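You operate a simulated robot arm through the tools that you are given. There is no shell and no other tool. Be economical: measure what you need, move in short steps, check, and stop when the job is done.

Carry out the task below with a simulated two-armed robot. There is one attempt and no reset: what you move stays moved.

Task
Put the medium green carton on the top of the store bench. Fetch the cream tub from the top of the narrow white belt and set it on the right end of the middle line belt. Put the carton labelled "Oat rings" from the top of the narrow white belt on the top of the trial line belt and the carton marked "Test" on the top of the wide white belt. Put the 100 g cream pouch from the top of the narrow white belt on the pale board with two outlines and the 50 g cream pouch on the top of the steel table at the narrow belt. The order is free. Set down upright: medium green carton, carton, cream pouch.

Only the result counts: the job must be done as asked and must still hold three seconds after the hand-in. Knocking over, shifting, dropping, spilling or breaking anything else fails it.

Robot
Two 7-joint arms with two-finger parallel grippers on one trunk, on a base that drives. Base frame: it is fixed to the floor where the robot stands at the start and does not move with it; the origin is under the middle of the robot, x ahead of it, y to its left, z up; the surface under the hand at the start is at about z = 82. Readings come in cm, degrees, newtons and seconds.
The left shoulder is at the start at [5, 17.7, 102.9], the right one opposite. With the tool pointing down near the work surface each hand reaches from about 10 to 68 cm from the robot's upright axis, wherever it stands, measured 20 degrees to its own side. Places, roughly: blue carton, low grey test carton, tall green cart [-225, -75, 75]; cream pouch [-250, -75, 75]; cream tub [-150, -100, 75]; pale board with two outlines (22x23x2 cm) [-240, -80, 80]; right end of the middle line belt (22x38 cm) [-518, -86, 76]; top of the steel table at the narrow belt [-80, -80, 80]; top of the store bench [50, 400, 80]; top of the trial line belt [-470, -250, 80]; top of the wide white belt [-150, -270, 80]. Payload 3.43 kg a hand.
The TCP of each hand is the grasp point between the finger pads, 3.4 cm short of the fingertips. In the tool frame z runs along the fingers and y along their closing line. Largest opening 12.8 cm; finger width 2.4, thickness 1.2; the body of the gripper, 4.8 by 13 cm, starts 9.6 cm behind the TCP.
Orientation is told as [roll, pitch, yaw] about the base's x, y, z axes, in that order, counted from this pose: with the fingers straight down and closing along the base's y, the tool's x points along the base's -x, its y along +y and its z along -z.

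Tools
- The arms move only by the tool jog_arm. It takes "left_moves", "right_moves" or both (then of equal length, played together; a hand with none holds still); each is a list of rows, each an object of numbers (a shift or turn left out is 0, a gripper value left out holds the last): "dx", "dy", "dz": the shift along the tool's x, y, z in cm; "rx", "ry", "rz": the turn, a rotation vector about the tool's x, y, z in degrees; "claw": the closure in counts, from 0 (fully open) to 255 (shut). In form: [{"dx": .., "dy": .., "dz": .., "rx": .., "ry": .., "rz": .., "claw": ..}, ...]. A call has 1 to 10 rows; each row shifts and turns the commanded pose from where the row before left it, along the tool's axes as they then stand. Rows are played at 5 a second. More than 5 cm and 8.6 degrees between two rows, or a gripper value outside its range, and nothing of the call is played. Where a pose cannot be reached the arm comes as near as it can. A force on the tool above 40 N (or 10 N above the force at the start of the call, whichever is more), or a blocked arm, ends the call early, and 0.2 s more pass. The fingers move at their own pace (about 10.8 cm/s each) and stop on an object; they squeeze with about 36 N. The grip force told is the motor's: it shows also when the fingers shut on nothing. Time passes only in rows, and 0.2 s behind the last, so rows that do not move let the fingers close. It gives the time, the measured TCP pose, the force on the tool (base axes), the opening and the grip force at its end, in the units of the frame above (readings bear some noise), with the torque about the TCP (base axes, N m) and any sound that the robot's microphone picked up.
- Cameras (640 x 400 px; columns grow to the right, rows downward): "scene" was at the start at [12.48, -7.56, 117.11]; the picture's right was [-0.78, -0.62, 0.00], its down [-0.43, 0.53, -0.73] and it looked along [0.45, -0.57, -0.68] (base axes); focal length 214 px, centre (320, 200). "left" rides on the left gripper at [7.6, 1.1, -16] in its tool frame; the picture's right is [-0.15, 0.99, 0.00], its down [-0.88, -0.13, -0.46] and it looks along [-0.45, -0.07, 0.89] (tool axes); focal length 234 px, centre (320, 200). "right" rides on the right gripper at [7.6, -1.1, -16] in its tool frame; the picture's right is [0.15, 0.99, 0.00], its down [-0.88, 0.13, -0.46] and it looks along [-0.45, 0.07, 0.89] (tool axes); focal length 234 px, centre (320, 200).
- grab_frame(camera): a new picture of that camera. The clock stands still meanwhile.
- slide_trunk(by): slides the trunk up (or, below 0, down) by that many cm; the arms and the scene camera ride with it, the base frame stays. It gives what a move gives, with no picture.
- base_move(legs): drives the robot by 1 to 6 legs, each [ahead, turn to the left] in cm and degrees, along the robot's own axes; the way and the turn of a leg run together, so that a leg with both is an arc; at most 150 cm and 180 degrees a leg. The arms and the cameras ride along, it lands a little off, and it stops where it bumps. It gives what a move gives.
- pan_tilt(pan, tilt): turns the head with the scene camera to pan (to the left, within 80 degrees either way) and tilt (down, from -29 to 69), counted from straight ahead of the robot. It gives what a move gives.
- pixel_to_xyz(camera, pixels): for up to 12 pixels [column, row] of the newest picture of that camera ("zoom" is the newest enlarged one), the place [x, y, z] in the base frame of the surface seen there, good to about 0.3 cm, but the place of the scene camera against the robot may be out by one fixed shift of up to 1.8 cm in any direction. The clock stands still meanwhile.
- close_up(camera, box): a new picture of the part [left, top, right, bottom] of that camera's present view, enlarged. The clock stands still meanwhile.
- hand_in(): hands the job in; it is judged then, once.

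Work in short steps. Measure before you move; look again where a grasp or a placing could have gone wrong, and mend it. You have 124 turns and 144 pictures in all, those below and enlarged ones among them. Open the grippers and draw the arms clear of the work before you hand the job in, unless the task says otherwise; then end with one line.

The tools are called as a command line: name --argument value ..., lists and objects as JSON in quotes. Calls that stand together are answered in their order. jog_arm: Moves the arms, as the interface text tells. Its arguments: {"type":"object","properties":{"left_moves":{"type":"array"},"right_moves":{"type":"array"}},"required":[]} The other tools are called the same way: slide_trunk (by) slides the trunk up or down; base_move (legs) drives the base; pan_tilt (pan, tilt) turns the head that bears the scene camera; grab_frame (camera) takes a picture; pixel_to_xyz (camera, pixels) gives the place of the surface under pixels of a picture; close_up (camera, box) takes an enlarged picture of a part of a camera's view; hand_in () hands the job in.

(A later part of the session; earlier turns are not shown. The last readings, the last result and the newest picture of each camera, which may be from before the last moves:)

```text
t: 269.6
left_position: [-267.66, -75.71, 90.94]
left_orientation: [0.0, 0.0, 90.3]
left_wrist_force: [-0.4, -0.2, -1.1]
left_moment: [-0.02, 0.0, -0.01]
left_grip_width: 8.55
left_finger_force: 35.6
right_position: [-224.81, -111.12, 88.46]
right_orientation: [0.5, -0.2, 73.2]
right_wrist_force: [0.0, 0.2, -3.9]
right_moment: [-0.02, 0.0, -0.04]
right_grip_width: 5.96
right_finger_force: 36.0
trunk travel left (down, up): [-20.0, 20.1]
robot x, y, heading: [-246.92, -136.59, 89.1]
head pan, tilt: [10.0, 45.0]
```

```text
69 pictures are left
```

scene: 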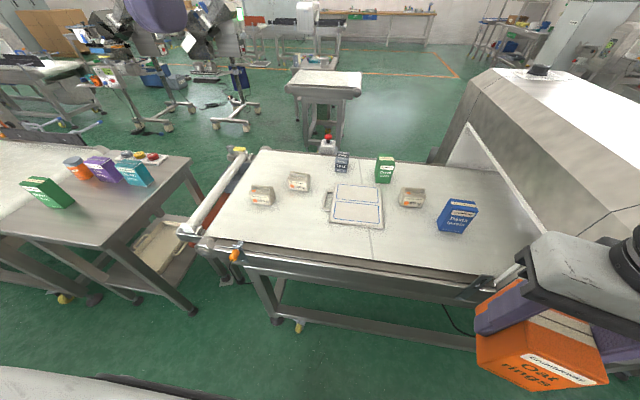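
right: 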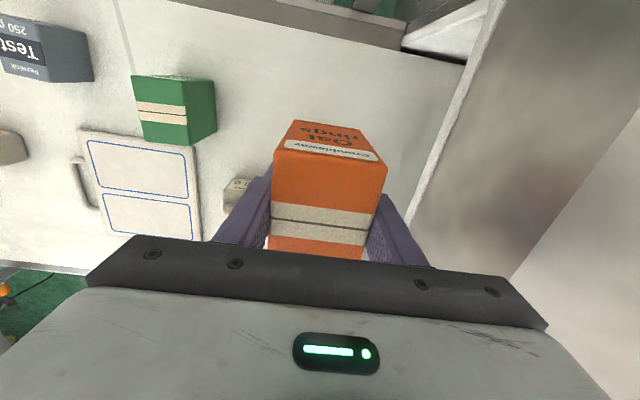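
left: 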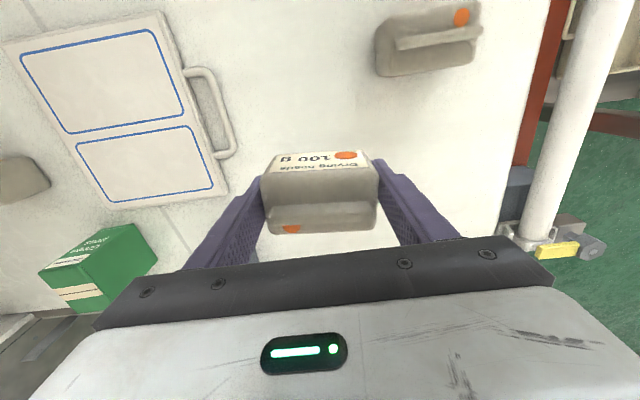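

The 100 g pouch is held. I retract 12 cm and turn the base right 22° so the hand comes over the board's south outline.

jog_arm --left_moves '[{"dx": 4, "dz": -1}, {"dx": 4, "dz": -1}, {"dx": 4}]'

base_move --legs '[[0, -22]]'

grab_frame --camera "left"

```text
t: 270.4
left_position: [-267.55, -87.79, 92.86]
left_orientation: [0.0, 0.0, 90.5]
left_wrist_force: [0.4, 0.5, -0.6]
left_moment: [-0.01, 0.0, 0.0]
left_grip_width: 8.55
left_finger_force: 36.3
right_position: [-224.91, -111.12, 88.45]
right_orientation: [0.6, -0.2, 73.2]
right_wrist_force: [0.0, 0.6, -3.8]
right_moment: [0.02, 0.01, 0.03]
right_grip_width: 5.97
right_finger_force: 36.2
trunk travel left (down, up): [-20.0, 20.1]
robot x, y, heading: [-246.85, -136.53, 89.0]
head pan, tilt: [10.0, 45.0]
```

```text
t: 271.9
left_position: [-247.63, -83.53, 92.81]
left_orientation: [0.0, 0.0, 68.4]
left_wrist_force: [0.1, -0.2, -1.7]
left_moment: [0.0, 0.0, -0.03]
left_grip_width: 8.52
left_finger_force: 35.5
right_position: [-216.9, -121.17, 88.49]
right_orientation: [0.6, -0.2, 51.2]
right_wrist_force: [0.0, -0.2, -4.0]
right_moment: [0.01, 0.01, -0.01]
right_grip_width: 6.01
right_finger_force: 35.9
trunk travel left (down, up): [-20.0, 20.1]
robot x, y, heading: [-246.74, -136.79, 67.0]
head pan, tilt: [10.0, 45.0]
```

```text
68 pictures are left
```

left: 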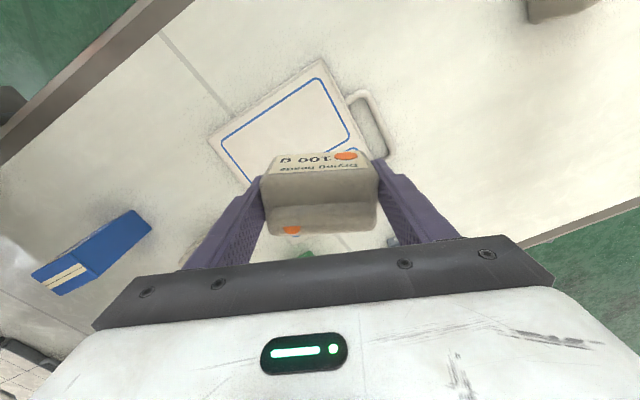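

I align yaw to 90 and shift to (−243.5,−87.5).

jog_arm --left_moves '[{"rz": -7.3}, {"rz": -7.3}, {"rz": -7}, {"dx": 2, "dy": -2}, {"dx": 2, "dy": -2}]'

grab_frame --camera "scene"

```text
t: 273.1
left_position: [-243.63, -87.64, 92.87]
left_orientation: [0.1, 0.0, 90.0]
left_wrist_force: [0.3, 0.2, -1.0]
left_moment: [0.02, 0.01, -0.02]
left_grip_width: 8.52
left_finger_force: 36.0
right_position: [-216.94, -121.25, 88.48]
right_orientation: [0.6, -0.2, 51.2]
right_wrist_force: [0.1, -0.8, -3.3]
right_moment: [0.0, 0.01, 0.01]
right_grip_width: 5.98
right_finger_force: 35.7
trunk travel left (down, up): [-20.0, 20.1]
robot x, y, heading: [-246.48, -136.43, 67.1]
head pan, tilt: [10.0, 45.0]
```

```text
67 pictures are left
```

scene: 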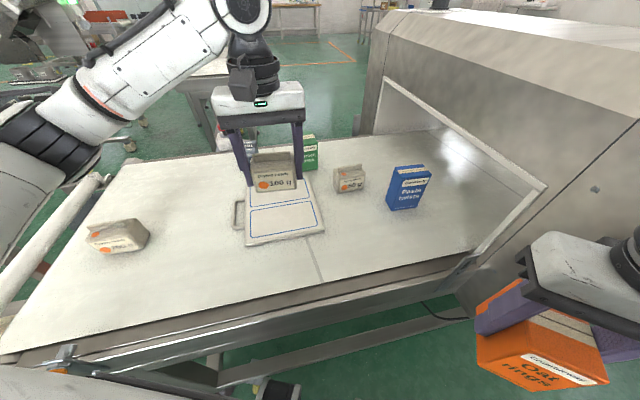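

I lower toward the board: contact expected at TCP z≈81.5.

jog_arm --left_moves '[{"dz": 4}, {"dz": 4}, {"dz": 2.5}, {"dz": 0.5}, {"dz": 0.3}]'

grab_frame --camera "scene"

```text
t: 274.3
left_position: [-243.67, -87.49, 81.61]
left_orientation: [-0.1, 0.0, 90.0]
left_wrist_force: [-1.2, 0.2, -1.3]
left_moment: [-0.01, -0.01, 0.02]
left_grip_width: 8.53
left_finger_force: 36.6
right_position: [-216.97, -121.33, 88.36]
right_orientation: [0.5, -0.1, 51.2]
right_wrist_force: [0.0, 0.7, -3.1]
right_moment: [-0.02, 0.03, -0.01]
right_grip_width: 5.98
right_finger_force: 36.1
trunk travel left (down, up): [-20.0, 20.1]
robot x, y, heading: [-246.85, -136.74, 67.2]
head pan, tilt: [10.0, 45.0]
```

```text
66 pictures are left
```

scene: 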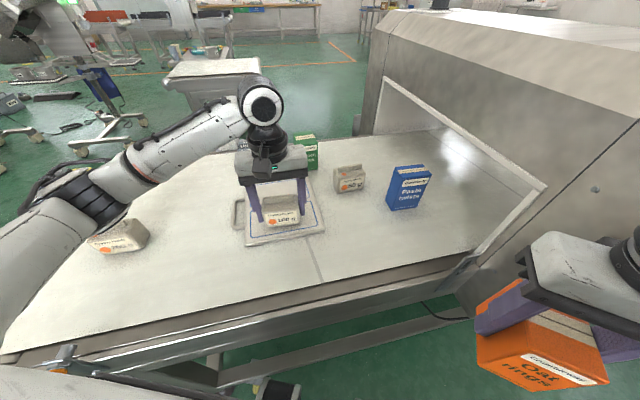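

No contact yet; I lower 0.4 cm, then open.

jog_arm --left_moves '[{"dz": 0.3}, {"claw": 60}, {}, {}]'

jog_arm --left_moves '[{"dz": -3}, {"dz": -4}, {"dz": -4}, {"dz": -3}]'

grab_frame --camera "left"

grab_frame --camera "scene"

```text
t: 275.3
left_position: [-243.66, -87.36, 81.33]
left_orientation: [0.1, 0.0, 90.0]
left_wrist_force: [0.1, -0.6, 0.4]
left_moment: [-0.01, 0.03, 0.0]
left_grip_width: 9.79
left_finger_force: 0.0
right_position: [-216.92, -121.25, 88.48]
right_orientation: [0.4, -0.2, 51.2]
right_wrist_force: [-0.9, -0.1, -3.4]
right_moment: [-0.01, 0.0, 0.0]
right_grip_width: 6.0
right_finger_force: 36.0
trunk travel left (down, up): [-20.0, 20.1]
robot x, y, heading: [-247.15, -136.91, 67.2]
head pan, tilt: [10.0, 45.0]
```

```text
t: 276.3
left_position: [-243.79, -87.79, 95.3]
left_orientation: [0.0, 0.1, 90.1]
left_wrist_force: [0.9, 0.0, 0.4]
left_moment: [-0.01, 0.01, 0.01]
left_grip_width: 9.77
left_finger_force: 0.1
right_position: [-216.88, -121.34, 88.42]
right_orientation: [0.5, -0.2, 51.1]
right_wrist_force: [-0.4, 0.1, -4.1]
right_moment: [-0.02, 0.0, -0.01]
right_grip_width: 5.98
right_finger_force: 35.7
trunk travel left (down, up): [-20.0, 20.1]
robot x, y, heading: [-246.48, -136.31, 67.2]
head pan, tilt: [10.0, 45.0]
```

```text
65 pictures are left
```

left: 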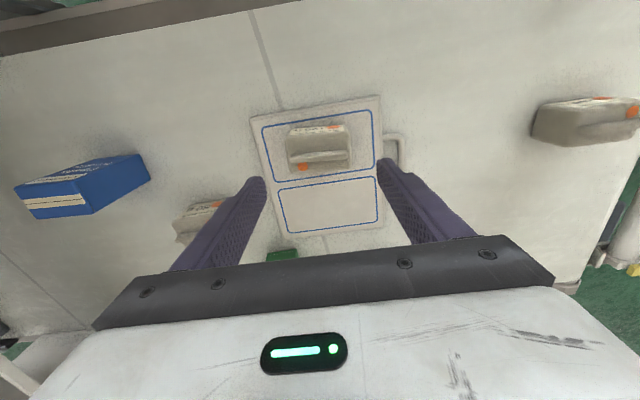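

```text
64 pictures are left
```

scene: 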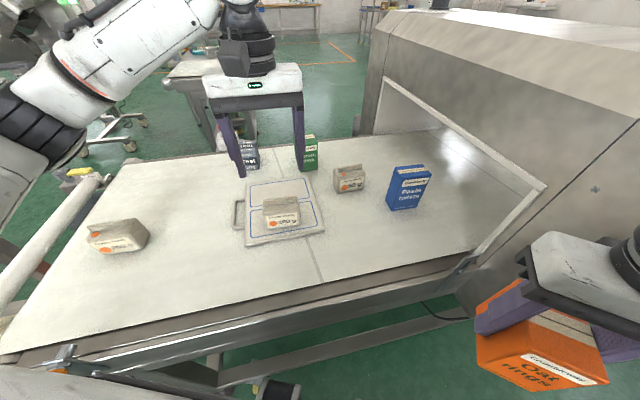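

The 100 g pouch stands in the board's outline. Next I try the Test carton from here with a tilted tool: turn left 16°, move 5 cm ahead, raise slightly and tilt 35°.

jog_arm --left_moves '[{"dz": -3, "claw": 40}, {"ry": -7}, {"ry": -7}, {"ry": -7}, {"ry": -7}, {"ry": -7}]'

base_move --legs '[[0, 16], [4.5, 0]]'

grab_frame --camera "left"

```text
t: 277.7
left_position: [-243.81, -87.51, 98.33]
left_orientation: [-0.1, -35.1, 90.1]
left_wrist_force: [-0.1, 0.2, 0.3]
left_moment: [0.03, -0.04, 0.0]
left_grip_width: 10.82
left_finger_force: 0.0
right_position: [-216.98, -121.21, 88.39]
right_orientation: [0.5, -0.1, 51.3]
right_wrist_force: [0.4, -0.4, -3.6]
right_moment: [-0.02, -0.02, 0.04]
right_grip_width: 5.96
right_finger_force: 35.7
trunk travel left (down, up): [-20.0, 20.1]
robot x, y, heading: [-246.88, -136.61, 67.3]
head pan, tilt: [10.0, 45.0]
```

```text
t: 279.5
left_position: [-257.21, -87.77, 98.17]
left_orientation: [-0.2, -35.0, 105.9]
left_wrist_force: [-0.2, -1.6, -0.6]
left_moment: [0.0, -0.02, 0.02]
left_grip_width: 10.78
left_finger_force: 0.1
right_position: [-222.15, -112.89, 88.31]
right_orientation: [0.5, -0.1, 67.1]
right_wrist_force: [-0.6, 0.9, -4.7]
right_moment: [-0.02, 0.0, 0.03]
right_grip_width: 5.97
right_finger_force: 35.9
trunk travel left (down, up): [-20.0, 20.1]
robot x, y, heading: [-246.82, -135.81, 83.1]
head pan, tilt: [10.0, 45.0]
stopped in leg 2: the robot was blocked; the commanded pose is now the measured one
```

```text
63 pictures are left
```

left: 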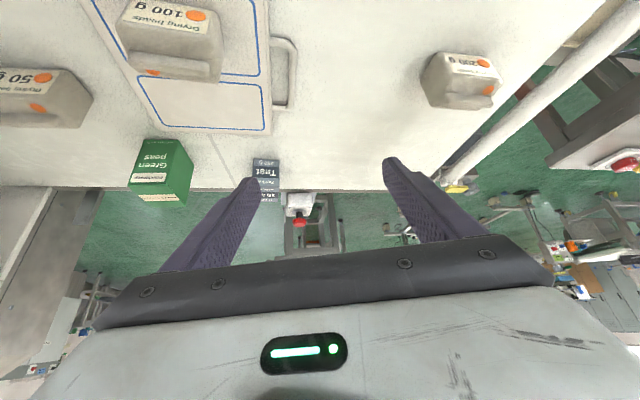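

The base cannot come nearer than y≈−136. The Test carton is at (265,180); I measure it and set tool yaw to 90.

pixel_to_xyz --camera "left" --pixels '[[254, 162], [279, 160], [256, 176], [278, 176], [266, 170], [266, 200], [300, 222], [285, 60], [310, 190]]'

jog_arm --left_moves '[{"rx": 4.6, "rz": 6.55}, {"rx": 4.6, "rz": 6.55}]'

```text
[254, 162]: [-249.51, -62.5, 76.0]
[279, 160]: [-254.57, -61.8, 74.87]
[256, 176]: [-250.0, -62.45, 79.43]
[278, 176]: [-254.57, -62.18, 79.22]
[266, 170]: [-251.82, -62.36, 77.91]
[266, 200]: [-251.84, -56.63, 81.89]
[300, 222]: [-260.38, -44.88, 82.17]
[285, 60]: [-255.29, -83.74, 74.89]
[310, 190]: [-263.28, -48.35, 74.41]
```

```text
t: 280.1
left_position: [-257.15, -87.82, 98.27]
left_orientation: [-0.1, -35.0, 89.7]
left_wrist_force: [0.7, -0.1, -0.3]
left_moment: [0.0, -0.02, -0.05]
left_grip_width: 10.78
left_finger_force: 0.1
right_position: [-222.18, -112.83, 88.45]
right_orientation: [0.6, -0.3, 67.1]
right_wrist_force: [-0.4, 0.5, -4.4]
right_moment: [0.0, 0.03, 0.0]
right_grip_width: 6.02
right_finger_force: 35.7
trunk travel left (down, up): [-20.0, 20.1]
robot x, y, heading: [-246.47, -136.36, 83.3]
head pan, tilt: [10.0, 45.0]
```

Test: x −254.6…−249.5, y −62.4…−56.8, top ≈81.3. I go to a pre-grasp about 8 cm short and 13 cm above.

jog_arm --left_moves '[{"dz": 3.28, "dx": -2.58, "dy": -1.01}, {"dz": 3.28, "dx": -2.58, "dy": -1.01}, {"dz": 3.28, "dx": -2.58, "dy": -1.01}, {"dz": 3.28, "dx": -2.58, "dy": -1.01}, {"dz": 3.28, "dx": -2.58, "dy": -1.01}]'

grab_frame --camera "left"

```text
t: 281.3
left_position: [-252.05, -67.61, 92.21]
left_orientation: [0.0, -35.0, 89.9]
left_wrist_force: [-0.1, -0.6, 0.6]
left_moment: [0.0, 0.02, -0.03]
left_grip_width: 10.78
left_finger_force: 0.0
right_position: [-222.08, -112.93, 88.46]
right_orientation: [0.5, -0.2, 67.1]
right_wrist_force: [-0.3, 1.2, -3.6]
right_moment: [-0.01, 0.0, -0.02]
right_grip_width: 5.96
right_finger_force: 35.7
trunk travel left (down, up): [-20.0, 20.1]
robot x, y, heading: [-247.14, -136.06, 83.4]
head pan, tilt: [10.0, 45.0]
```

```text
62 pictures are left
```

left: 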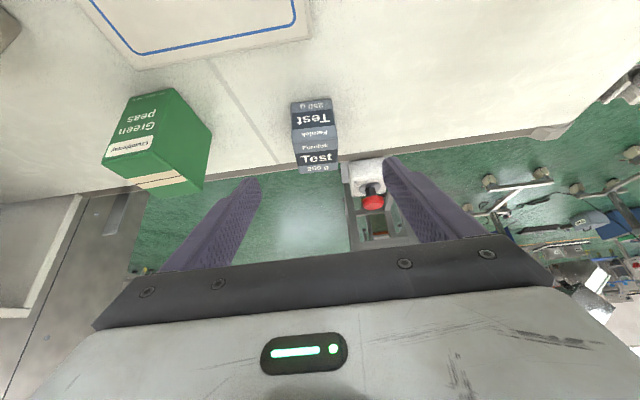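

Carton is centred at 317. I advance along the tool axis 15 cm and close.

jog_arm --left_moves '[{"dz": 3.78, "dx": 0.32}, {"dz": 3.78, "dx": 0.32}, {"dz": 3.78, "dx": 0.32}, {"dz": 3.6, "dx": 0.32}, {"claw": 255}, {}, {}, {}]'

jog_arm --left_moves '[{"dz": -3.2, "dx": -2.3}, {"dz": -3.2, "dx": -2.3}, {"dz": -3.2, "dx": -2.3}]'

grab_frame --camera "left"

```text
t: 283.1
left_position: [-252.11, -60.34, 79.27]
left_orientation: [-0.1, -35.0, 90.0]
left_wrist_force: [0.8, 0.1, -0.3]
left_moment: [0.04, 0.03, -0.05]
left_grip_width: 5.48
left_finger_force: 35.8
right_position: [-222.08, -112.83, 88.59]
right_orientation: [0.5, -0.2, 67.1]
right_wrist_force: [0.2, 0.3, -4.8]
right_moment: [-0.04, 0.01, -0.01]
right_grip_width: 5.97
right_finger_force: 36.1
trunk travel left (down, up): [-20.0, 20.1]
robot x, y, heading: [-246.6, -135.94, 83.3]
head pan, tilt: [10.0, 45.0]
```

```text
t: 283.9
left_position: [-252.04, -60.23, 91.08]
left_orientation: [-0.1, -35.1, 90.0]
left_wrist_force: [-0.1, 0.8, -2.4]
left_moment: [-0.07, -0.02, -0.02]
left_grip_width: 5.46
left_finger_force: 35.9
right_position: [-222.12, -112.78, 88.46]
right_orientation: [0.6, -0.2, 67.1]
right_wrist_force: [0.1, -0.1, -4.4]
right_moment: [0.03, -0.01, 0.05]
right_grip_width: 5.97
right_finger_force: 35.7
trunk travel left (down, up): [-20.0, 20.1]
robot x, y, heading: [-246.66, -136.06, 83.4]
head pan, tilt: [10.0, 45.0]
```

```text
61 pictures are left
```

left: 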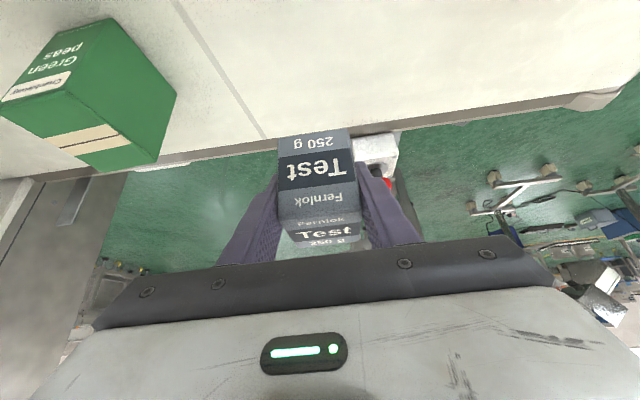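

The Test carton is held. I raise 5 cm, retract 30 cm, then back the base off and turn around to see the wide belt.

jog_arm --left_moves '[{"dz": -3.7, "dx": -2.6}, {"dz": -2.47, "dx": 3.52}, {"dz": -2.47, "dx": 3.52}, {"dz": -2.47, "dx": 3.52}, {"dz": -2.47, "dx": 3.52}, {"dz": -2.47, "dx": 3.52}, {"dz": -2.47, "dx": 3.52}, {"dz": -2.47, "dx": 3.52}]'

base_move --legs '[[-26, 0], [0, 120]]'

pan_tilt --pan 30 --tilt 35

grab_frame --camera "scene"

```text
t: 285.7
left_position: [-252.37, -90.26, 95.74]
left_orientation: [-0.1, -35.0, 90.0]
left_wrist_force: [-0.2, -1.3, -2.0]
left_moment: [-0.02, 0.0, -0.01]
left_grip_width: 5.45
left_finger_force: 36.7
right_position: [-222.16, -112.86, 88.41]
right_orientation: [0.4, -0.3, 67.0]
right_wrist_force: [-0.6, -1.0, -4.3]
right_moment: [0.03, -0.01, -0.01]
right_grip_width: 5.97
right_finger_force: 35.7
trunk travel left (down, up): [-20.0, 20.1]
robot x, y, heading: [-246.79, -136.08, 82.9]
head pan, tilt: [10.0, 45.0]
```

```text
t: 292.5
left_position: [-286.83, -189.75, 95.67]
left_orientation: [-0.2, -35.0, -150.4]
left_wrist_force: [-0.5, -0.5, -3.2]
left_moment: [0.03, -0.06, -0.01]
left_grip_width: 5.48
left_finger_force: 36.0
right_position: [-282.04, -152.33, 88.51]
right_orientation: [0.4, -0.2, -173.2]
right_wrist_force: [-0.4, -0.2, -4.5]
right_moment: [-0.01, 0.03, 0.03]
right_grip_width: 6.0
right_finger_force: 35.8
trunk travel left (down, up): [-20.0, 20.1]
robot x, y, heading: [-249.65, -162.11, -157.2]
head pan, tilt: [10.0, 45.0]
```

```text
t: 293.4
left_position: [-286.94, -189.79, 95.64]
left_orientation: [-0.1, -35.0, -150.4]
left_wrist_force: [0.1, 0.0, -1.9]
left_moment: [0.03, 0.0, 0.01]
left_grip_width: 5.44
left_finger_force: 35.8
right_position: [-282.09, -152.42, 88.52]
right_orientation: [0.5, -0.2, -173.3]
right_wrist_force: [0.2, 0.1, -4.3]
right_moment: [0.03, 0.01, 0.0]
right_grip_width: 5.97
right_finger_force: 36.1
trunk travel left (down, up): [-20.0, 20.1]
robot x, y, heading: [-249.69, -162.28, -157.0]
head pan, tilt: [30.0, 35.0]
```

```text
60 pictures are left
```

scene: 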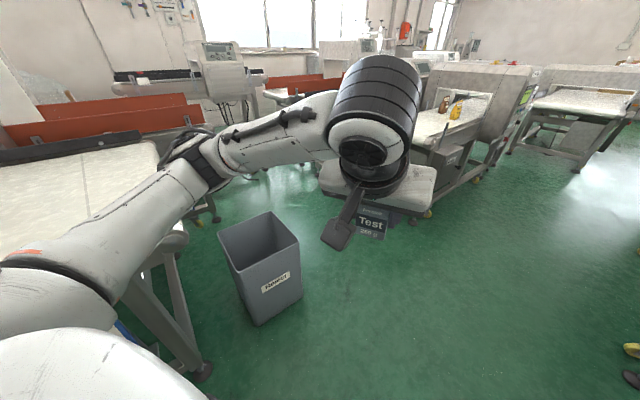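

The wide belt's exit end is to my left, with a bin by it. I turn left 45° more and look.

base_move --legs '[[0, 50]]'

pan_tilt --pan 15 --tilt 40

grab_frame --camera "scene"

```text
t: 296.0
left_position: [-252.56, -208.39, 95.64]
left_orientation: [-0.1, -35.0, -100.6]
left_wrist_force: [-0.5, 0.4, -2.6]
left_moment: [0.06, 0.0, 0.01]
left_grip_width: 5.48
left_finger_force: 36.3
right_position: [-278.16, -180.61, 88.42]
right_orientation: [0.4, -0.2, -123.5]
right_wrist_force: [0.7, -0.2, -3.5]
right_moment: [0.0, 0.02, -0.03]
right_grip_width: 5.98
right_finger_force: 35.7
trunk travel left (down, up): [-20.0, 20.1]
robot x, y, heading: [-249.76, -162.24, -107.4]
head pan, tilt: [30.0, 35.0]
```

```text
t: 296.8
left_position: [-252.64, -208.37, 95.57]
left_orientation: [0.0, -35.0, -100.5]
left_wrist_force: [0.8, 0.3, -2.3]
left_moment: [0.03, 0.01, 0.01]
left_grip_width: 5.46
left_finger_force: 36.4
right_position: [-278.24, -180.54, 88.42]
right_orientation: [0.4, 0.0, -123.4]
right_wrist_force: [-0.2, -0.9, -4.3]
right_moment: [-0.01, -0.01, 0.01]
right_grip_width: 6.02
right_finger_force: 36.3
trunk travel left (down, up): [-20.0, 20.1]
robot x, y, heading: [-249.58, -162.11, -107.1]
head pan, tilt: [15.0, 40.0]
```

```text
59 pictures are left
```

scene: 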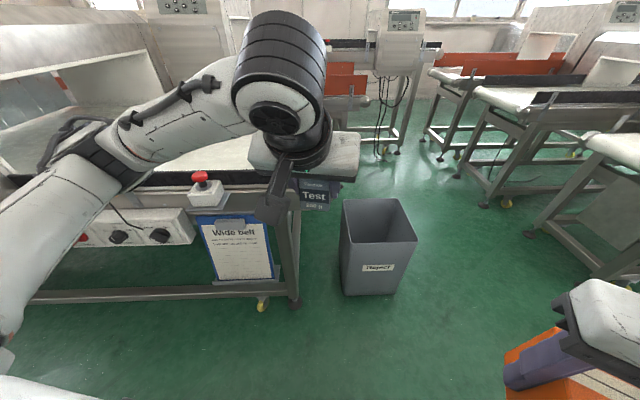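

The sheet reads "Wide belt". I measure its surface, front rail and E-stop.

pixel_to_xyz --camera "scene" --pixels '[[215, 155], [175, 165], [160, 178], [240, 178], [200, 175], [205, 195], [240, 150], [275, 205], [345, 85], [55, 115], [350, 110], [370, 245]]'

close_up --camera "scene" --box '[0, 30, 400, 280]'

```text
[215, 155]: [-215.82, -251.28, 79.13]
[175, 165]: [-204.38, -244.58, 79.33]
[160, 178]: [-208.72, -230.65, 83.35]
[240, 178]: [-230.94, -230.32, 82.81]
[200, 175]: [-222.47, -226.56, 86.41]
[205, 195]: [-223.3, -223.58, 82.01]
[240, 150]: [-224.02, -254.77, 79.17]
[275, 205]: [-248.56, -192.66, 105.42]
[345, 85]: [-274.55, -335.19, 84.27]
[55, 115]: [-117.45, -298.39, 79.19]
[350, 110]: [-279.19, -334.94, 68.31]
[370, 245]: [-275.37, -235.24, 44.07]
```

```text
1.60 times, centred on (200, 155) of scene
```

zoom: 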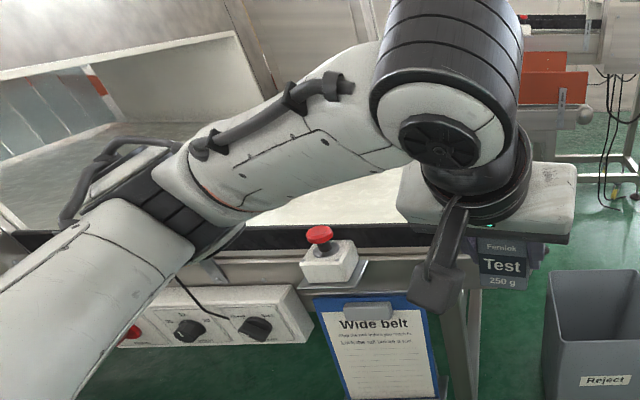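

Belt surface z 79.2; rail at y −230 (z 83), E-stop at (−222.5,−226.5). I target (−228,−250): raise the trunk 10, and drive to about (−240,−190) heading −98.

slide_trunk --by 10

base_move --legs '[[0, 36], [28, 0], [0, -27]]'

grab_frame --camera "scene"

grab_frame --camera "left"

```text
t: 298.1
left_position: [-252.61, -208.35, 105.7]
left_orientation: [-0.1, -35.0, -100.6]
left_wrist_force: [-0.8, -0.5, -2.3]
left_moment: [0.03, -0.01, -0.02]
left_grip_width: 5.43
left_finger_force: 35.9
right_position: [-278.16, -180.57, 98.44]
right_orientation: [0.5, -0.1, -123.4]
right_wrist_force: [-0.5, 0.7, -4.1]
right_moment: [0.01, -0.01, 0.0]
right_grip_width: 6.01
right_finger_force: 36.3
trunk travel left (down, up): [-30.0, 10.1]
robot x, y, heading: [-249.9, -162.32, -107.0]
head pan, tilt: [15.0, 40.0]
```

```text
t: 303.1
left_position: [-237.31, -234.5, 105.6]
left_orientation: [-0.2, -35.1, -92.3]
left_wrist_force: [-0.2, -0.2, -2.4]
left_moment: [0.01, -0.02, 0.0]
left_grip_width: 5.49
left_finger_force: 35.3
right_position: [-266.62, -210.68, 98.38]
right_orientation: [0.5, -0.3, -115.2]
right_wrist_force: [0.3, 0.5, -3.8]
right_moment: [0.03, 0.0, -0.03]
right_grip_width: 5.96
right_finger_force: 35.2
trunk travel left (down, up): [-30.0, 10.1]
robot x, y, heading: [-241.52, -188.85, -99.0]
head pan, tilt: [15.0, 40.0]
```

```text
57 pictures are left
```

scene: 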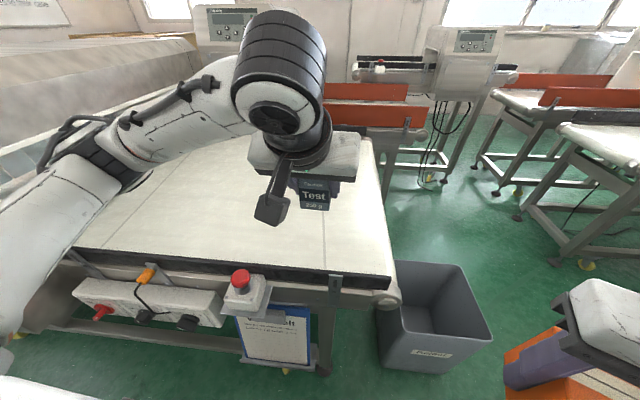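

```text
56 pictures are left
```

left: 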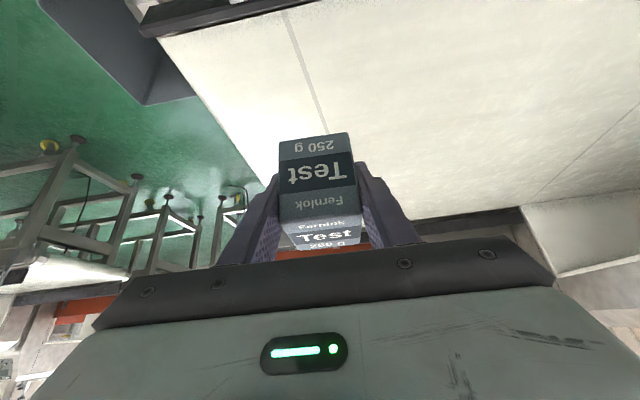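

The belt lies clear beneath. I extend 18 cm further over it and 6 cm to the left.

jog_arm --left_moves '[{"dz": 2.07, "dx": -2.95, "dy": 1.2}, {"dz": 2.07, "dx": -2.95, "dy": 1.2}, {"dz": 2.07, "dx": -2.95, "dy": 1.2}, {"dz": 2.07, "dx": -2.95, "dy": 1.2}, {"dz": 2.07, "dx": -2.95, "dy": 1.2}]'

slide_trunk --by -14

grab_frame --camera "scene"

grab_frame --camera "left"

```text
t: 304.3
left_position: [-232.1, -252.67, 105.34]
left_orientation: [-0.2, -35.0, -92.3]
left_wrist_force: [1.0, -0.4, -2.8]
left_moment: [0.04, 0.0, 0.02]
left_grip_width: 5.5
left_finger_force: 36.1
right_position: [-266.48, -210.67, 98.42]
right_orientation: [0.5, -0.1, -115.1]
right_wrist_force: [-1.1, -1.0, -3.9]
right_moment: [0.0, -0.02, 0.03]
right_grip_width: 5.98
right_finger_force: 36.3
trunk travel left (down, up): [-30.0, 10.1]
robot x, y, heading: [-241.17, -188.49, -99.1]
head pan, tilt: [15.0, 40.0]
```

```text
t: 306.0
left_position: [-232.16, -252.5, 91.38]
left_orientation: [-0.2, -35.1, -92.3]
left_wrist_force: [-1.3, -0.6, -1.9]
left_moment: [0.07, 0.0, 0.03]
left_grip_width: 5.47
left_finger_force: 35.4
right_position: [-266.55, -210.59, 84.39]
right_orientation: [0.5, -0.3, -115.2]
right_wrist_force: [-0.1, 0.5, -4.6]
right_moment: [0.02, 0.03, -0.03]
right_grip_width: 5.97
right_finger_force: 35.9
trunk travel left (down, up): [-16.0, 24.1]
robot x, y, heading: [-241.03, -188.37, -98.9]
head pan, tilt: [15.0, 40.0]
```

```text
55 pictures are left
```

scene: 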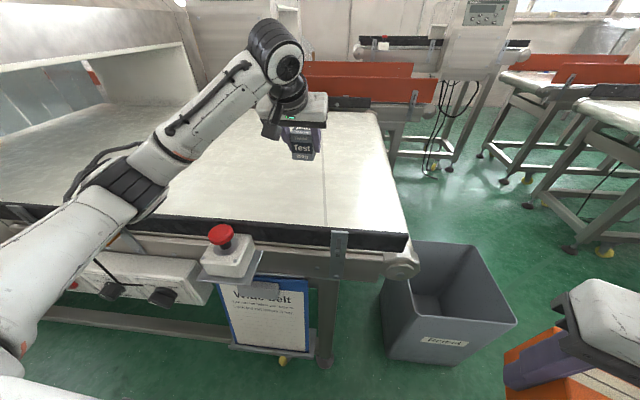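

```text
54 pictures are left
```

left: 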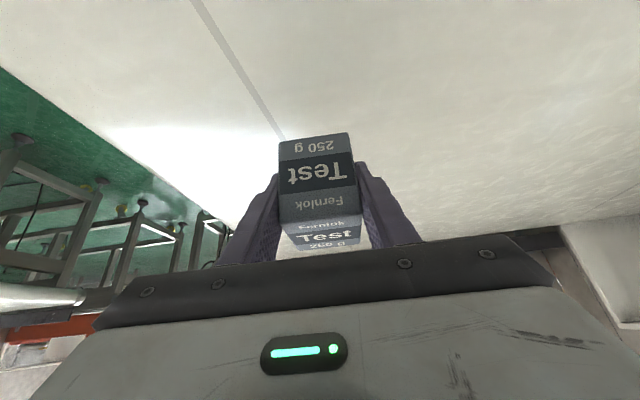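

Contact expected at TCP z≈84.0. I lower with the arm 7.2 cm in steps.

jog_arm --left_moves '[{"dz": 2.46, "dx": 1.72}, {"dz": 2.46, "dx": 1.72}, {"dz": 0.65, "dx": 0.46}, {"dz": 0.33, "dx": 0.23}]'

grab_frame --camera "scene"

```text
t: 307.0
left_position: [-232.16, -252.56, 84.23]
left_orientation: [-0.1, -35.2, -92.3]
left_wrist_force: [0.5, 0.4, -1.9]
left_moment: [0.05, 0.0, -0.02]
left_grip_width: 5.47
left_finger_force: 35.9
right_position: [-266.47, -210.62, 84.53]
right_orientation: [0.5, -0.2, -115.2]
right_wrist_force: [0.0, -0.8, -4.1]
right_moment: [0.02, 0.0, 0.0]
right_grip_width: 5.98
right_finger_force: 35.9
trunk travel left (down, up): [-16.0, 24.1]
robot x, y, heading: [-241.21, -188.2, -99.0]
head pan, tilt: [15.0, 40.0]
```

```text
53 pictures are left
```

scene: 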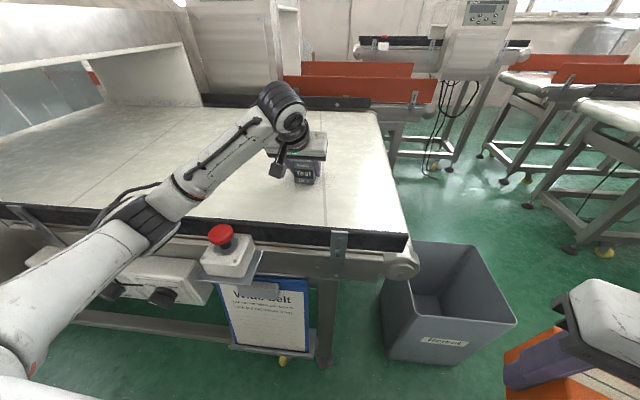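

Almost at contact; I lower 0.3, open, and withdraw along the tool axis.

jog_arm --left_moves '[{"dz": 0.25, "dx": 0.17}, {"claw": 60}, {}, {}]'

jog_arm --left_moves '[{"dz": -3}, {"dz": -4.5}, {"dz": -4.5}, {"dz": -4.5}]'

grab_frame --camera "scene"

```text
t: 308.0
left_position: [-232.18, -252.57, 83.83]
left_orientation: [-0.1, -35.1, -92.3]
left_wrist_force: [0.4, -0.1, 0.1]
left_moment: [-0.01, -0.02, -0.01]
left_grip_width: 9.78
left_finger_force: 0.1
right_position: [-266.47, -210.75, 84.46]
right_orientation: [0.4, -0.2, -115.2]
right_wrist_force: [0.0, 0.6, -3.8]
right_moment: [0.02, 0.04, 0.01]
right_grip_width: 5.98
right_finger_force: 36.5
trunk travel left (down, up): [-16.0, 24.1]
robot x, y, heading: [-241.22, -188.4, -99.0]
head pan, tilt: [15.0, 40.0]
```

```text
t: 309.0
left_position: [-231.69, -243.38, 97.37]
left_orientation: [-0.1, -35.0, -92.3]
left_wrist_force: [0.2, 0.9, -0.4]
left_moment: [-0.03, 0.0, 0.02]
left_grip_width: 9.77
left_finger_force: 0.0
right_position: [-266.61, -210.78, 84.45]
right_orientation: [0.6, -0.1, -115.2]
right_wrist_force: [0.0, 0.0, -4.2]
right_moment: [0.01, -0.04, -0.03]
right_grip_width: 6.0
right_finger_force: 36.1
trunk travel left (down, up): [-16.0, 24.1]
robot x, y, heading: [-241.21, -188.6, -99.0]
head pan, tilt: [15.0, 40.0]
```

```text
52 pictures are left
```

scene: 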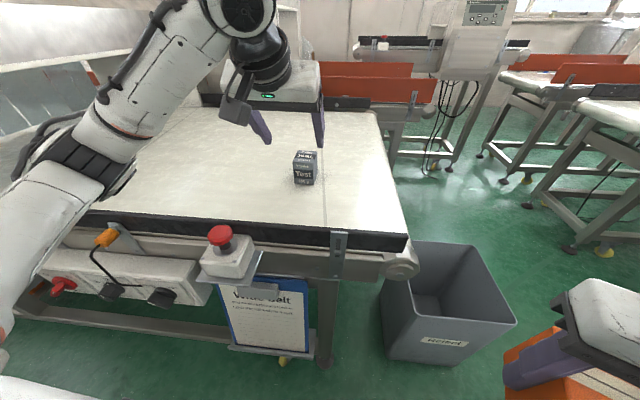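

Test stands on the wide belt. Now the 50 g pouch: I straighten the left tool, retract, raise the trunk 6, and drive back to (−226,−138) heading 80.

jog_arm --left_moves '[{"dz": -2, "ry": 7}, {"dz": -2, "ry": 7}, {"ry": 7, "dx": 3}, {"ry": 7, "dx": 3}, {"ry": 7, "dx": 3}, {"dx": 4}, {"dx": 4}]'

slide_trunk --by 6

base_move --legs '[[-27, 0], [0, 165], [25, 0], [0, 14]]'

grab_frame --camera "left"

```text
t: 310.6
left_position: [-231.06, -224.11, 98.61]
left_orientation: [-0.2, 0.1, -92.4]
left_wrist_force: [0.1, 0.3, -0.4]
left_moment: [0.01, -0.01, 0.03]
left_grip_width: 9.79
left_finger_force: 0.2
right_position: [-266.57, -210.7, 84.4]
right_orientation: [0.6, -0.2, -115.2]
right_wrist_force: [0.6, 0.4, -3.8]
right_moment: [0.03, -0.04, 0.01]
right_grip_width: 5.99
right_finger_force: 36.3
trunk travel left (down, up): [-16.0, 24.1]
robot x, y, heading: [-241.16, -188.65, -99.0]
head pan, tilt: [15.0, 40.0]
```

```text
t: 311.6
left_position: [-231.04, -224.27, 104.62]
left_orientation: [0.0, 0.0, -92.4]
left_wrist_force: [0.7, 0.4, -1.3]
left_moment: [-0.01, -0.02, 0.0]
left_grip_width: 9.79
left_finger_force: 0.0
right_position: [-266.45, -210.6, 90.45]
right_orientation: [0.5, -0.1, -115.1]
right_wrist_force: [0.3, 0.6, -3.9]
right_moment: [0.01, 0.0, 0.0]
right_grip_width: 5.99
right_finger_force: 35.7
trunk travel left (down, up): [-22.0, 18.1]
robot x, y, heading: [-241.04, -188.42, -99.2]
head pan, tilt: [15.0, 40.0]
```

```text
t: 322.2
left_position: [-231.2, -102.66, 104.6]
left_orientation: [0.0, -0.3, 77.7]
left_wrist_force: [0.0, -0.5, 0.0]
left_moment: [-0.01, 0.02, 0.02]
left_grip_width: 9.78
left_finger_force: 0.0
right_position: [-198.46, -123.06, 90.34]
right_orientation: [-0.8, 0.9, 55.9]
right_wrist_force: [8.7, -30.6, 6.5]
right_moment: [4.99, 1.68, 0.74]
right_grip_width: 6.0
right_finger_force: 35.7
trunk travel left (down, up): [-22.0, 18.1]
robot x, y, heading: [-227.03, -139.36, 70.7]
head pan, tilt: [15.0, 40.0]
stopped in leg 4: the force on the tool passed its limit at 97 N (the readings are from after the stop); the commanded pose is now the measured one
```

```text
51 pictures are left
```

left: 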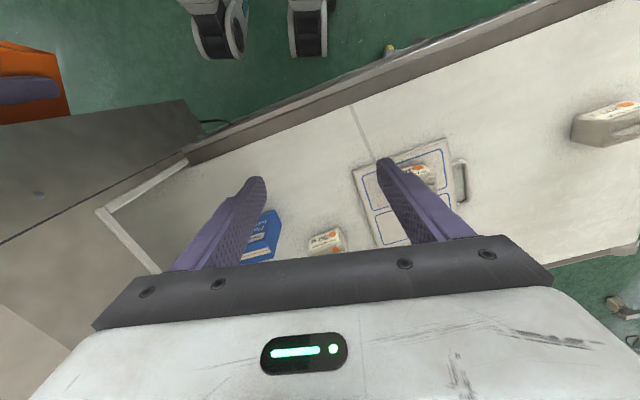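

The Oat carton touched the machine side; force −30 N in y. I pull the right hand back 5 cm and look.

jog_arm --right_moves '[{"dx": 2.5}, {"dx": 2.5}]'

grab_frame --camera "right"

```text
t: 322.6
left_position: [-231.28, -102.43, 104.51]
left_orientation: [-0.1, 0.0, 77.7]
left_wrist_force: [0.5, -0.7, -0.5]
left_moment: [0.01, -0.08, 0.01]
left_grip_width: 9.8
left_finger_force: 0.1
right_position: [-199.1, -123.14, 90.78]
right_orientation: [-1.4, 1.4, 55.8]
right_wrist_force: [-4.0, -5.0, -5.0]
right_moment: [0.54, -0.58, 0.35]
right_grip_width: 5.94
right_finger_force: 35.7
right hand out of reach, approached as far as the arm can: row 1
trunk travel left (down, up): [-22.0, 18.1]
robot x, y, heading: [-227.45, -139.94, 70.6]
head pan, tilt: [15.0, 40.0]
stopped in row 1 (right hand): the force on the tool passed its limit at 45 N (the readings are from after the stop); the commanded pose is now the measured one
```

```text
50 pictures are left
```

right: 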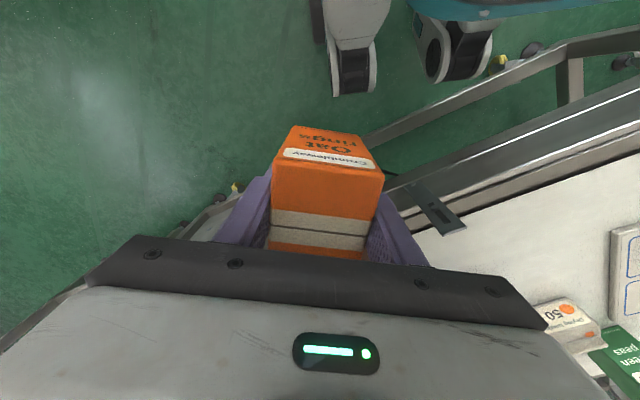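

Carton is unmoved in the grip; the gripper body touches. I back the base 6 cm and turn left 9°.

base_move --legs '[[-6, 0], [0, 8]]'

grab_frame --camera "right"

```text
t: 324.2
left_position: [-238.43, -108.87, 104.5]
left_orientation: [0.1, -0.1, 85.8]
left_wrist_force: [0.0, 0.2, 0.4]
left_moment: [0.01, -0.03, -0.02]
left_grip_width: 9.78
left_finger_force: 0.1
right_position: [-203.62, -124.81, 90.76]
right_orientation: [-1.4, 1.3, 63.6]
right_wrist_force: [-0.6, 0.1, -4.0]
right_moment: [-0.03, -0.01, -0.01]
right_grip_width: 5.97
right_finger_force: 35.7
trunk travel left (down, up): [-22.0, 18.1]
robot x, y, heading: [-228.87, -144.89, 78.7]
head pan, tilt: [15.0, 40.0]
```

```text
49 pictures are left
```

right: 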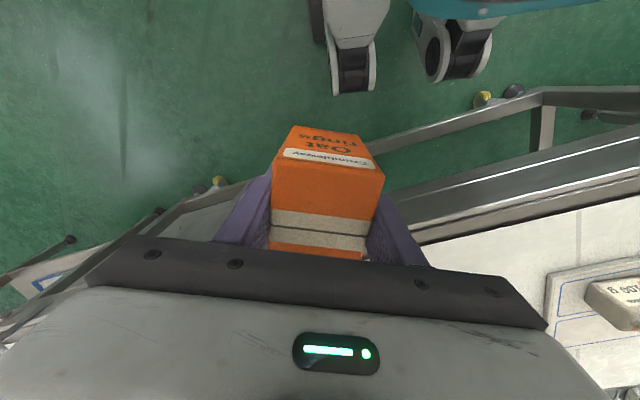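

Clear. As with the Test carton, I'll reach the 50 g pouch from here with a 35° tilted tool: tilt and look.

jog_arm --left_moves '[{"ry": -7, "claw": 0}, {"ry": -7}, {"ry": -7}, {"ry": -7}, {"ry": -7}, {"dy": -3.5}, {"dy": -3.5}]'

grab_frame --camera "left"

```text
t: 325.8
left_position: [-231.23, -109.56, 104.7]
left_orientation: [-0.1, -35.2, 85.9]
left_wrist_force: [0.0, -0.2, 0.7]
left_moment: [0.01, 0.02, -0.03]
left_grip_width: 12.79
left_finger_force: 0.1
right_position: [-203.49, -124.84, 90.82]
right_orientation: [-1.3, 1.5, 63.5]
right_wrist_force: [0.1, -0.3, -3.7]
right_moment: [-0.01, 0.03, -0.01]
right_grip_width: 5.98
right_finger_force: 36.3
trunk travel left (down, up): [-22.0, 18.1]
robot x, y, heading: [-229.12, -144.88, 78.8]
head pan, tilt: [15.0, 40.0]
```

```text
48 pictures are left
```

left: 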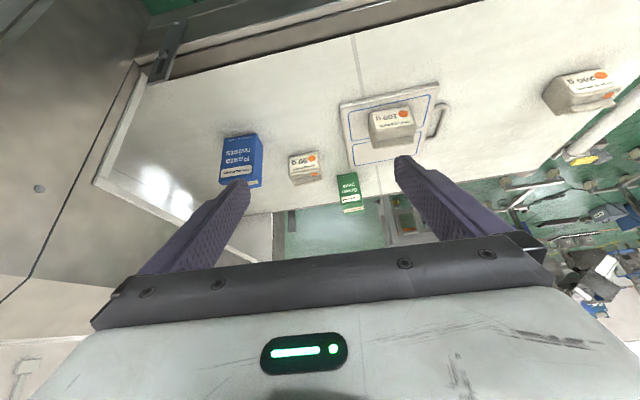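

I measure the 50 g pouch at (304,167) and the blue carton beside it.

pixel_to_xyz --camera "left" --pixels '[[290, 157], [317, 153], [292, 182], [320, 176], [305, 168], [306, 182], [222, 140], [260, 135], [262, 185], [350, 180]]'

```text
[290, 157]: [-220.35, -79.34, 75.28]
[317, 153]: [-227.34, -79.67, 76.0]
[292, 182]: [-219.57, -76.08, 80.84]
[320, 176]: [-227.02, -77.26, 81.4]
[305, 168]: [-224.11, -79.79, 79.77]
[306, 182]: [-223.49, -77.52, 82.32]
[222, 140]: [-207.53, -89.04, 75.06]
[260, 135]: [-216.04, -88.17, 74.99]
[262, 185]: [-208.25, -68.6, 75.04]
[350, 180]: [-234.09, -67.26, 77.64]
```

Pouch centre (−223.8,−77.6), blue carton edge x −216. I open to 10.8, align yaw and go to a pre-grasp 14 cm short.

jog_arm --left_moves '[{"rx": -2.3, "rz": -3.3, "claw": 40}, {"dz": 4.15, "dx": -1.95, "dy": -1.2}, {"dz": 4.15, "dx": -1.95, "dy": -1.2}, {"dz": 4.15, "dx": -1.95, "dy": -1.2}, {"dz": 4.15, "dx": -1.95, "dy": -1.2}, {"dz": 4.15, "dx": -1.95, "dy": -1.2}, {"dz": 4.15, "dx": -1.95, "dy": -1.2}]'

grab_frame --camera "left"

```text
t: 327.4
left_position: [-223.9, -85.55, 90.72]
left_orientation: [-0.1, -35.0, 89.8]
left_wrist_force: [-0.1, -0.9, 0.1]
left_moment: [0.0, 0.02, 0.0]
left_grip_width: 10.79
left_finger_force: 0.1
right_position: [-203.49, -124.81, 90.74]
right_orientation: [-1.3, 1.4, 63.6]
right_wrist_force: [-1.0, 0.2, -2.9]
right_moment: [-0.02, 0.02, -0.03]
right_grip_width: 5.97
right_finger_force: 35.9
trunk travel left (down, up): [-22.0, 18.1]
robot x, y, heading: [-228.97, -144.89, 78.8]
head pan, tilt: [15.0, 40.0]
```

```text
47 pictures are left
```

left: 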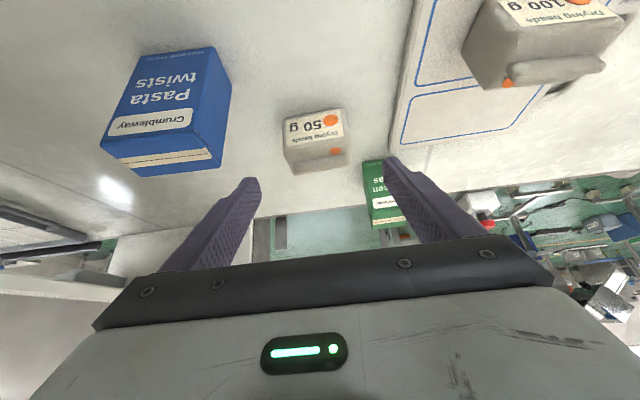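

Centred. I advance 13.8 cm, close, and lift 14 cm vertically.

jog_arm --left_moves '[{"dz": 3.5}, {"dz": 3.5}, {"dz": 3.5}, {"dz": 3.2}, {"claw": 255}, {}, {}]'

jog_arm --left_moves '[{"dz": -3.2, "dx": -2.3}, {"dz": -3.2, "dx": -2.3}, {"dz": -3.2, "dx": -2.3}, {"dz": -2.5, "dx": -1.7}]'

grab_frame --camera "left"

```text
t: 329.0
left_position: [-224.04, -77.77, 79.72]
left_orientation: [0.0, -35.0, 89.8]
left_wrist_force: [-0.4, 0.1, 0.8]
left_moment: [-0.07, -0.01, 0.02]
left_grip_width: 8.45
left_finger_force: 36.2
right_position: [-203.59, -124.83, 90.69]
right_orientation: [-1.2, 1.4, 63.5]
right_wrist_force: [0.2, -0.5, -4.0]
right_moment: [-0.01, 0.0, -0.02]
right_grip_width: 5.97
right_finger_force: 35.8
trunk travel left (down, up): [-22.0, 18.1]
robot x, y, heading: [-229.15, -145.08, 78.8]
head pan, tilt: [15.0, 40.0]
```

```text
t: 330.0
left_position: [-223.85, -77.7, 94.7]
left_orientation: [0.0, -35.0, 89.7]
left_wrist_force: [0.4, 0.2, -0.5]
left_moment: [-0.01, -0.02, -0.02]
left_grip_width: 8.41
left_finger_force: 36.2
right_position: [-203.58, -124.9, 90.81]
right_orientation: [-1.3, 1.4, 63.7]
right_wrist_force: [0.3, 0.3, -4.3]
right_moment: [-0.03, 0.0, 0.01]
right_grip_width: 5.98
right_finger_force: 35.6
trunk travel left (down, up): [-22.0, 18.1]
robot x, y, heading: [-229.29, -145.12, 78.8]
head pan, tilt: [15.0, 40.0]
```

```text
46 pictures are left
```

left: 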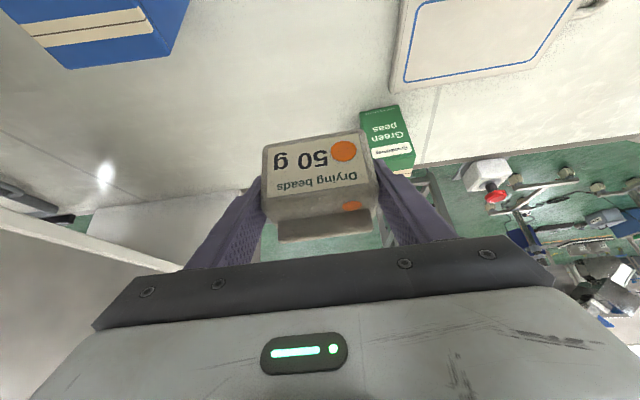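

Pouch held. I retract 30 cm, back up, drive east to x≈−85 and face the steel table from the south.

jog_arm --left_moves '[{"dz": -2.47, "dx": 3.52}, {"dz": -2.47, "dx": 3.52}, {"dz": -2.47, "dx": 3.52}, {"dz": -2.47, "dx": 3.52}, {"dz": -2.47, "dx": 3.52}, {"dz": -2.47, "dx": 3.52}, {"dz": -2.47, "dx": 3.52}]'

base_move --legs '[[-18, 0], [0, -79], [142, 0], [0, 90]]'

pan_tilt --pan 5 --tilt 45

grab_frame --camera "scene"

```text
t: 331.6
left_position: [-224.03, -107.83, 94.56]
left_orientation: [0.0, -35.1, 89.8]
left_wrist_force: [-0.1, 0.3, -1.5]
left_moment: [-0.03, 0.03, -0.01]
left_grip_width: 8.4
left_finger_force: 35.5
right_position: [-203.58, -124.97, 90.78]
right_orientation: [-1.3, 1.3, 63.6]
right_wrist_force: [0.2, 0.4, -4.7]
right_moment: [0.0, 0.0, -0.01]
right_grip_width: 6.0
right_finger_force: 35.7
trunk travel left (down, up): [-22.0, 18.1]
robot x, y, heading: [-228.96, -145.42, 79.0]
head pan, tilt: [15.0, 40.0]
```

```text
t: 346.7
left_position: [-95.48, -124.19, 94.65]
left_orientation: [0.0, -35.0, 99.6]
left_wrist_force: [0.4, -0.3, -1.5]
left_moment: [-0.03, 0.0, 0.0]
left_grip_width: 8.37
left_finger_force: 35.9
right_position: [-72.54, -137.55, 90.76]
right_orientation: [-1.3, 1.3, 73.4]
right_wrist_force: [0.5, -0.3, -4.7]
right_moment: [-0.01, -0.01, -0.03]
right_grip_width: 5.97
right_finger_force: 36.3
trunk travel left (down, up): [-22.0, 18.1]
robot x, y, heading: [-94.34, -162.04, 88.7]
head pan, tilt: [15.0, 40.0]
```

```text
t: 347.4
left_position: [-95.51, -124.09, 94.53]
left_orientation: [0.0, -35.0, 99.5]
left_wrist_force: [0.1, -0.2, -0.9]
left_moment: [-0.01, 0.03, 0.02]
left_grip_width: 8.33
left_finger_force: 36.0
right_position: [-72.47, -137.62, 90.68]
right_orientation: [-1.3, 1.4, 73.4]
right_wrist_force: [-0.3, -0.2, -3.8]
right_moment: [0.01, 0.02, -0.02]
right_grip_width: 5.98
right_finger_force: 35.5
trunk travel left (down, up): [-22.0, 18.1]
robot x, y, heading: [-94.88, -161.56, 88.9]
head pan, tilt: [5.0, 45.0]
```

```text
45 pictures are left
```

scene: 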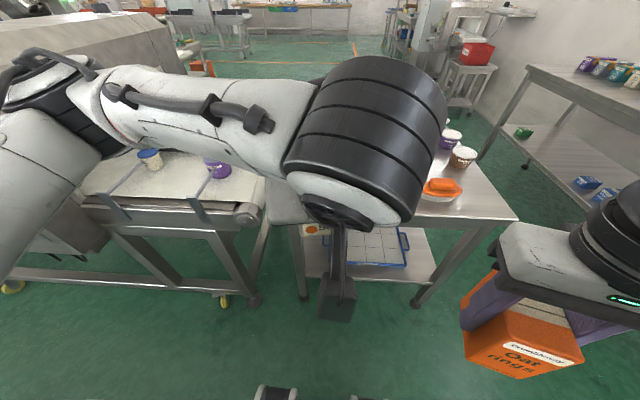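

I measure the table's visible top, edges and the tubs on it.

pixel_to_xyz --camera "scene" --pixels '[[470, 205], [515, 217], [440, 222], [285, 222], [300, 205], [440, 195], [462, 165], [485, 185], [275, 200], [420, 218], [218, 170], [150, 160]]'

close_up --camera "scene" --box '[240, 110, 540, 300]'

```text
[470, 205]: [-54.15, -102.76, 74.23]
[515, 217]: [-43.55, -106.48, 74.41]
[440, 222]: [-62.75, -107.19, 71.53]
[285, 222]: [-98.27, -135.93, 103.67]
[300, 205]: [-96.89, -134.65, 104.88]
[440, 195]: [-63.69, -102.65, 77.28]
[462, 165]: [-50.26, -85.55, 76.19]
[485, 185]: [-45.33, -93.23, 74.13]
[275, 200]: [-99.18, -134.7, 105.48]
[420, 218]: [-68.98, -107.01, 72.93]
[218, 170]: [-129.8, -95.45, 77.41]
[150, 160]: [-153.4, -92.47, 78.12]
```

```text
2.11 times, centred on (390, 205) of scene
```

zoom: 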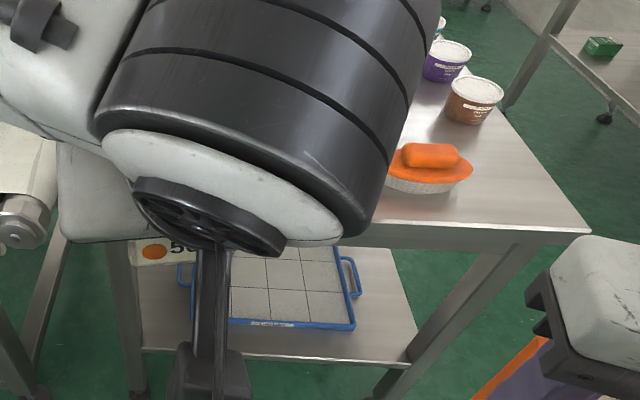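

I use the left hand camera to see the table's western part.

grab_frame --camera "left"

pixel_to_xyz --camera "left" --pixels '[[200, 100], [150, 140], [400, 100], [420, 150], [230, 130], [300, 100], [350, 140], [250, 160], [100, 180], [460, 180]]'

```text
43 pictures are left
```

left: 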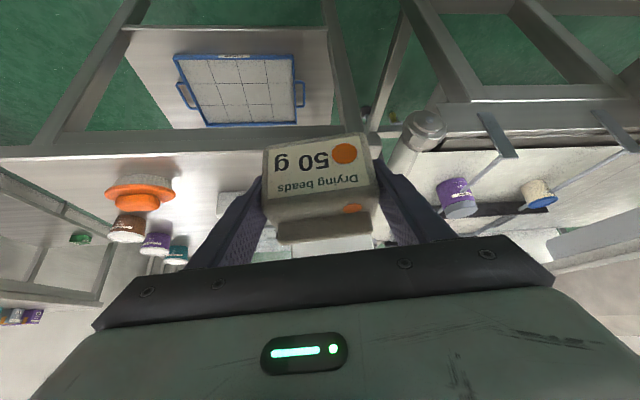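

```text
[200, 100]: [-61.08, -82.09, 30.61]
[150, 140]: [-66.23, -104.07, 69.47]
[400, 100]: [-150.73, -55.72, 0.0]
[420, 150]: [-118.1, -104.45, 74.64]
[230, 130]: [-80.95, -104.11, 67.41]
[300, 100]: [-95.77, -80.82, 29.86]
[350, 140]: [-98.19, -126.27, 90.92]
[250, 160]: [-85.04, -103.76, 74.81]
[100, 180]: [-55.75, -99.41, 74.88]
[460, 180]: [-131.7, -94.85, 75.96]
```

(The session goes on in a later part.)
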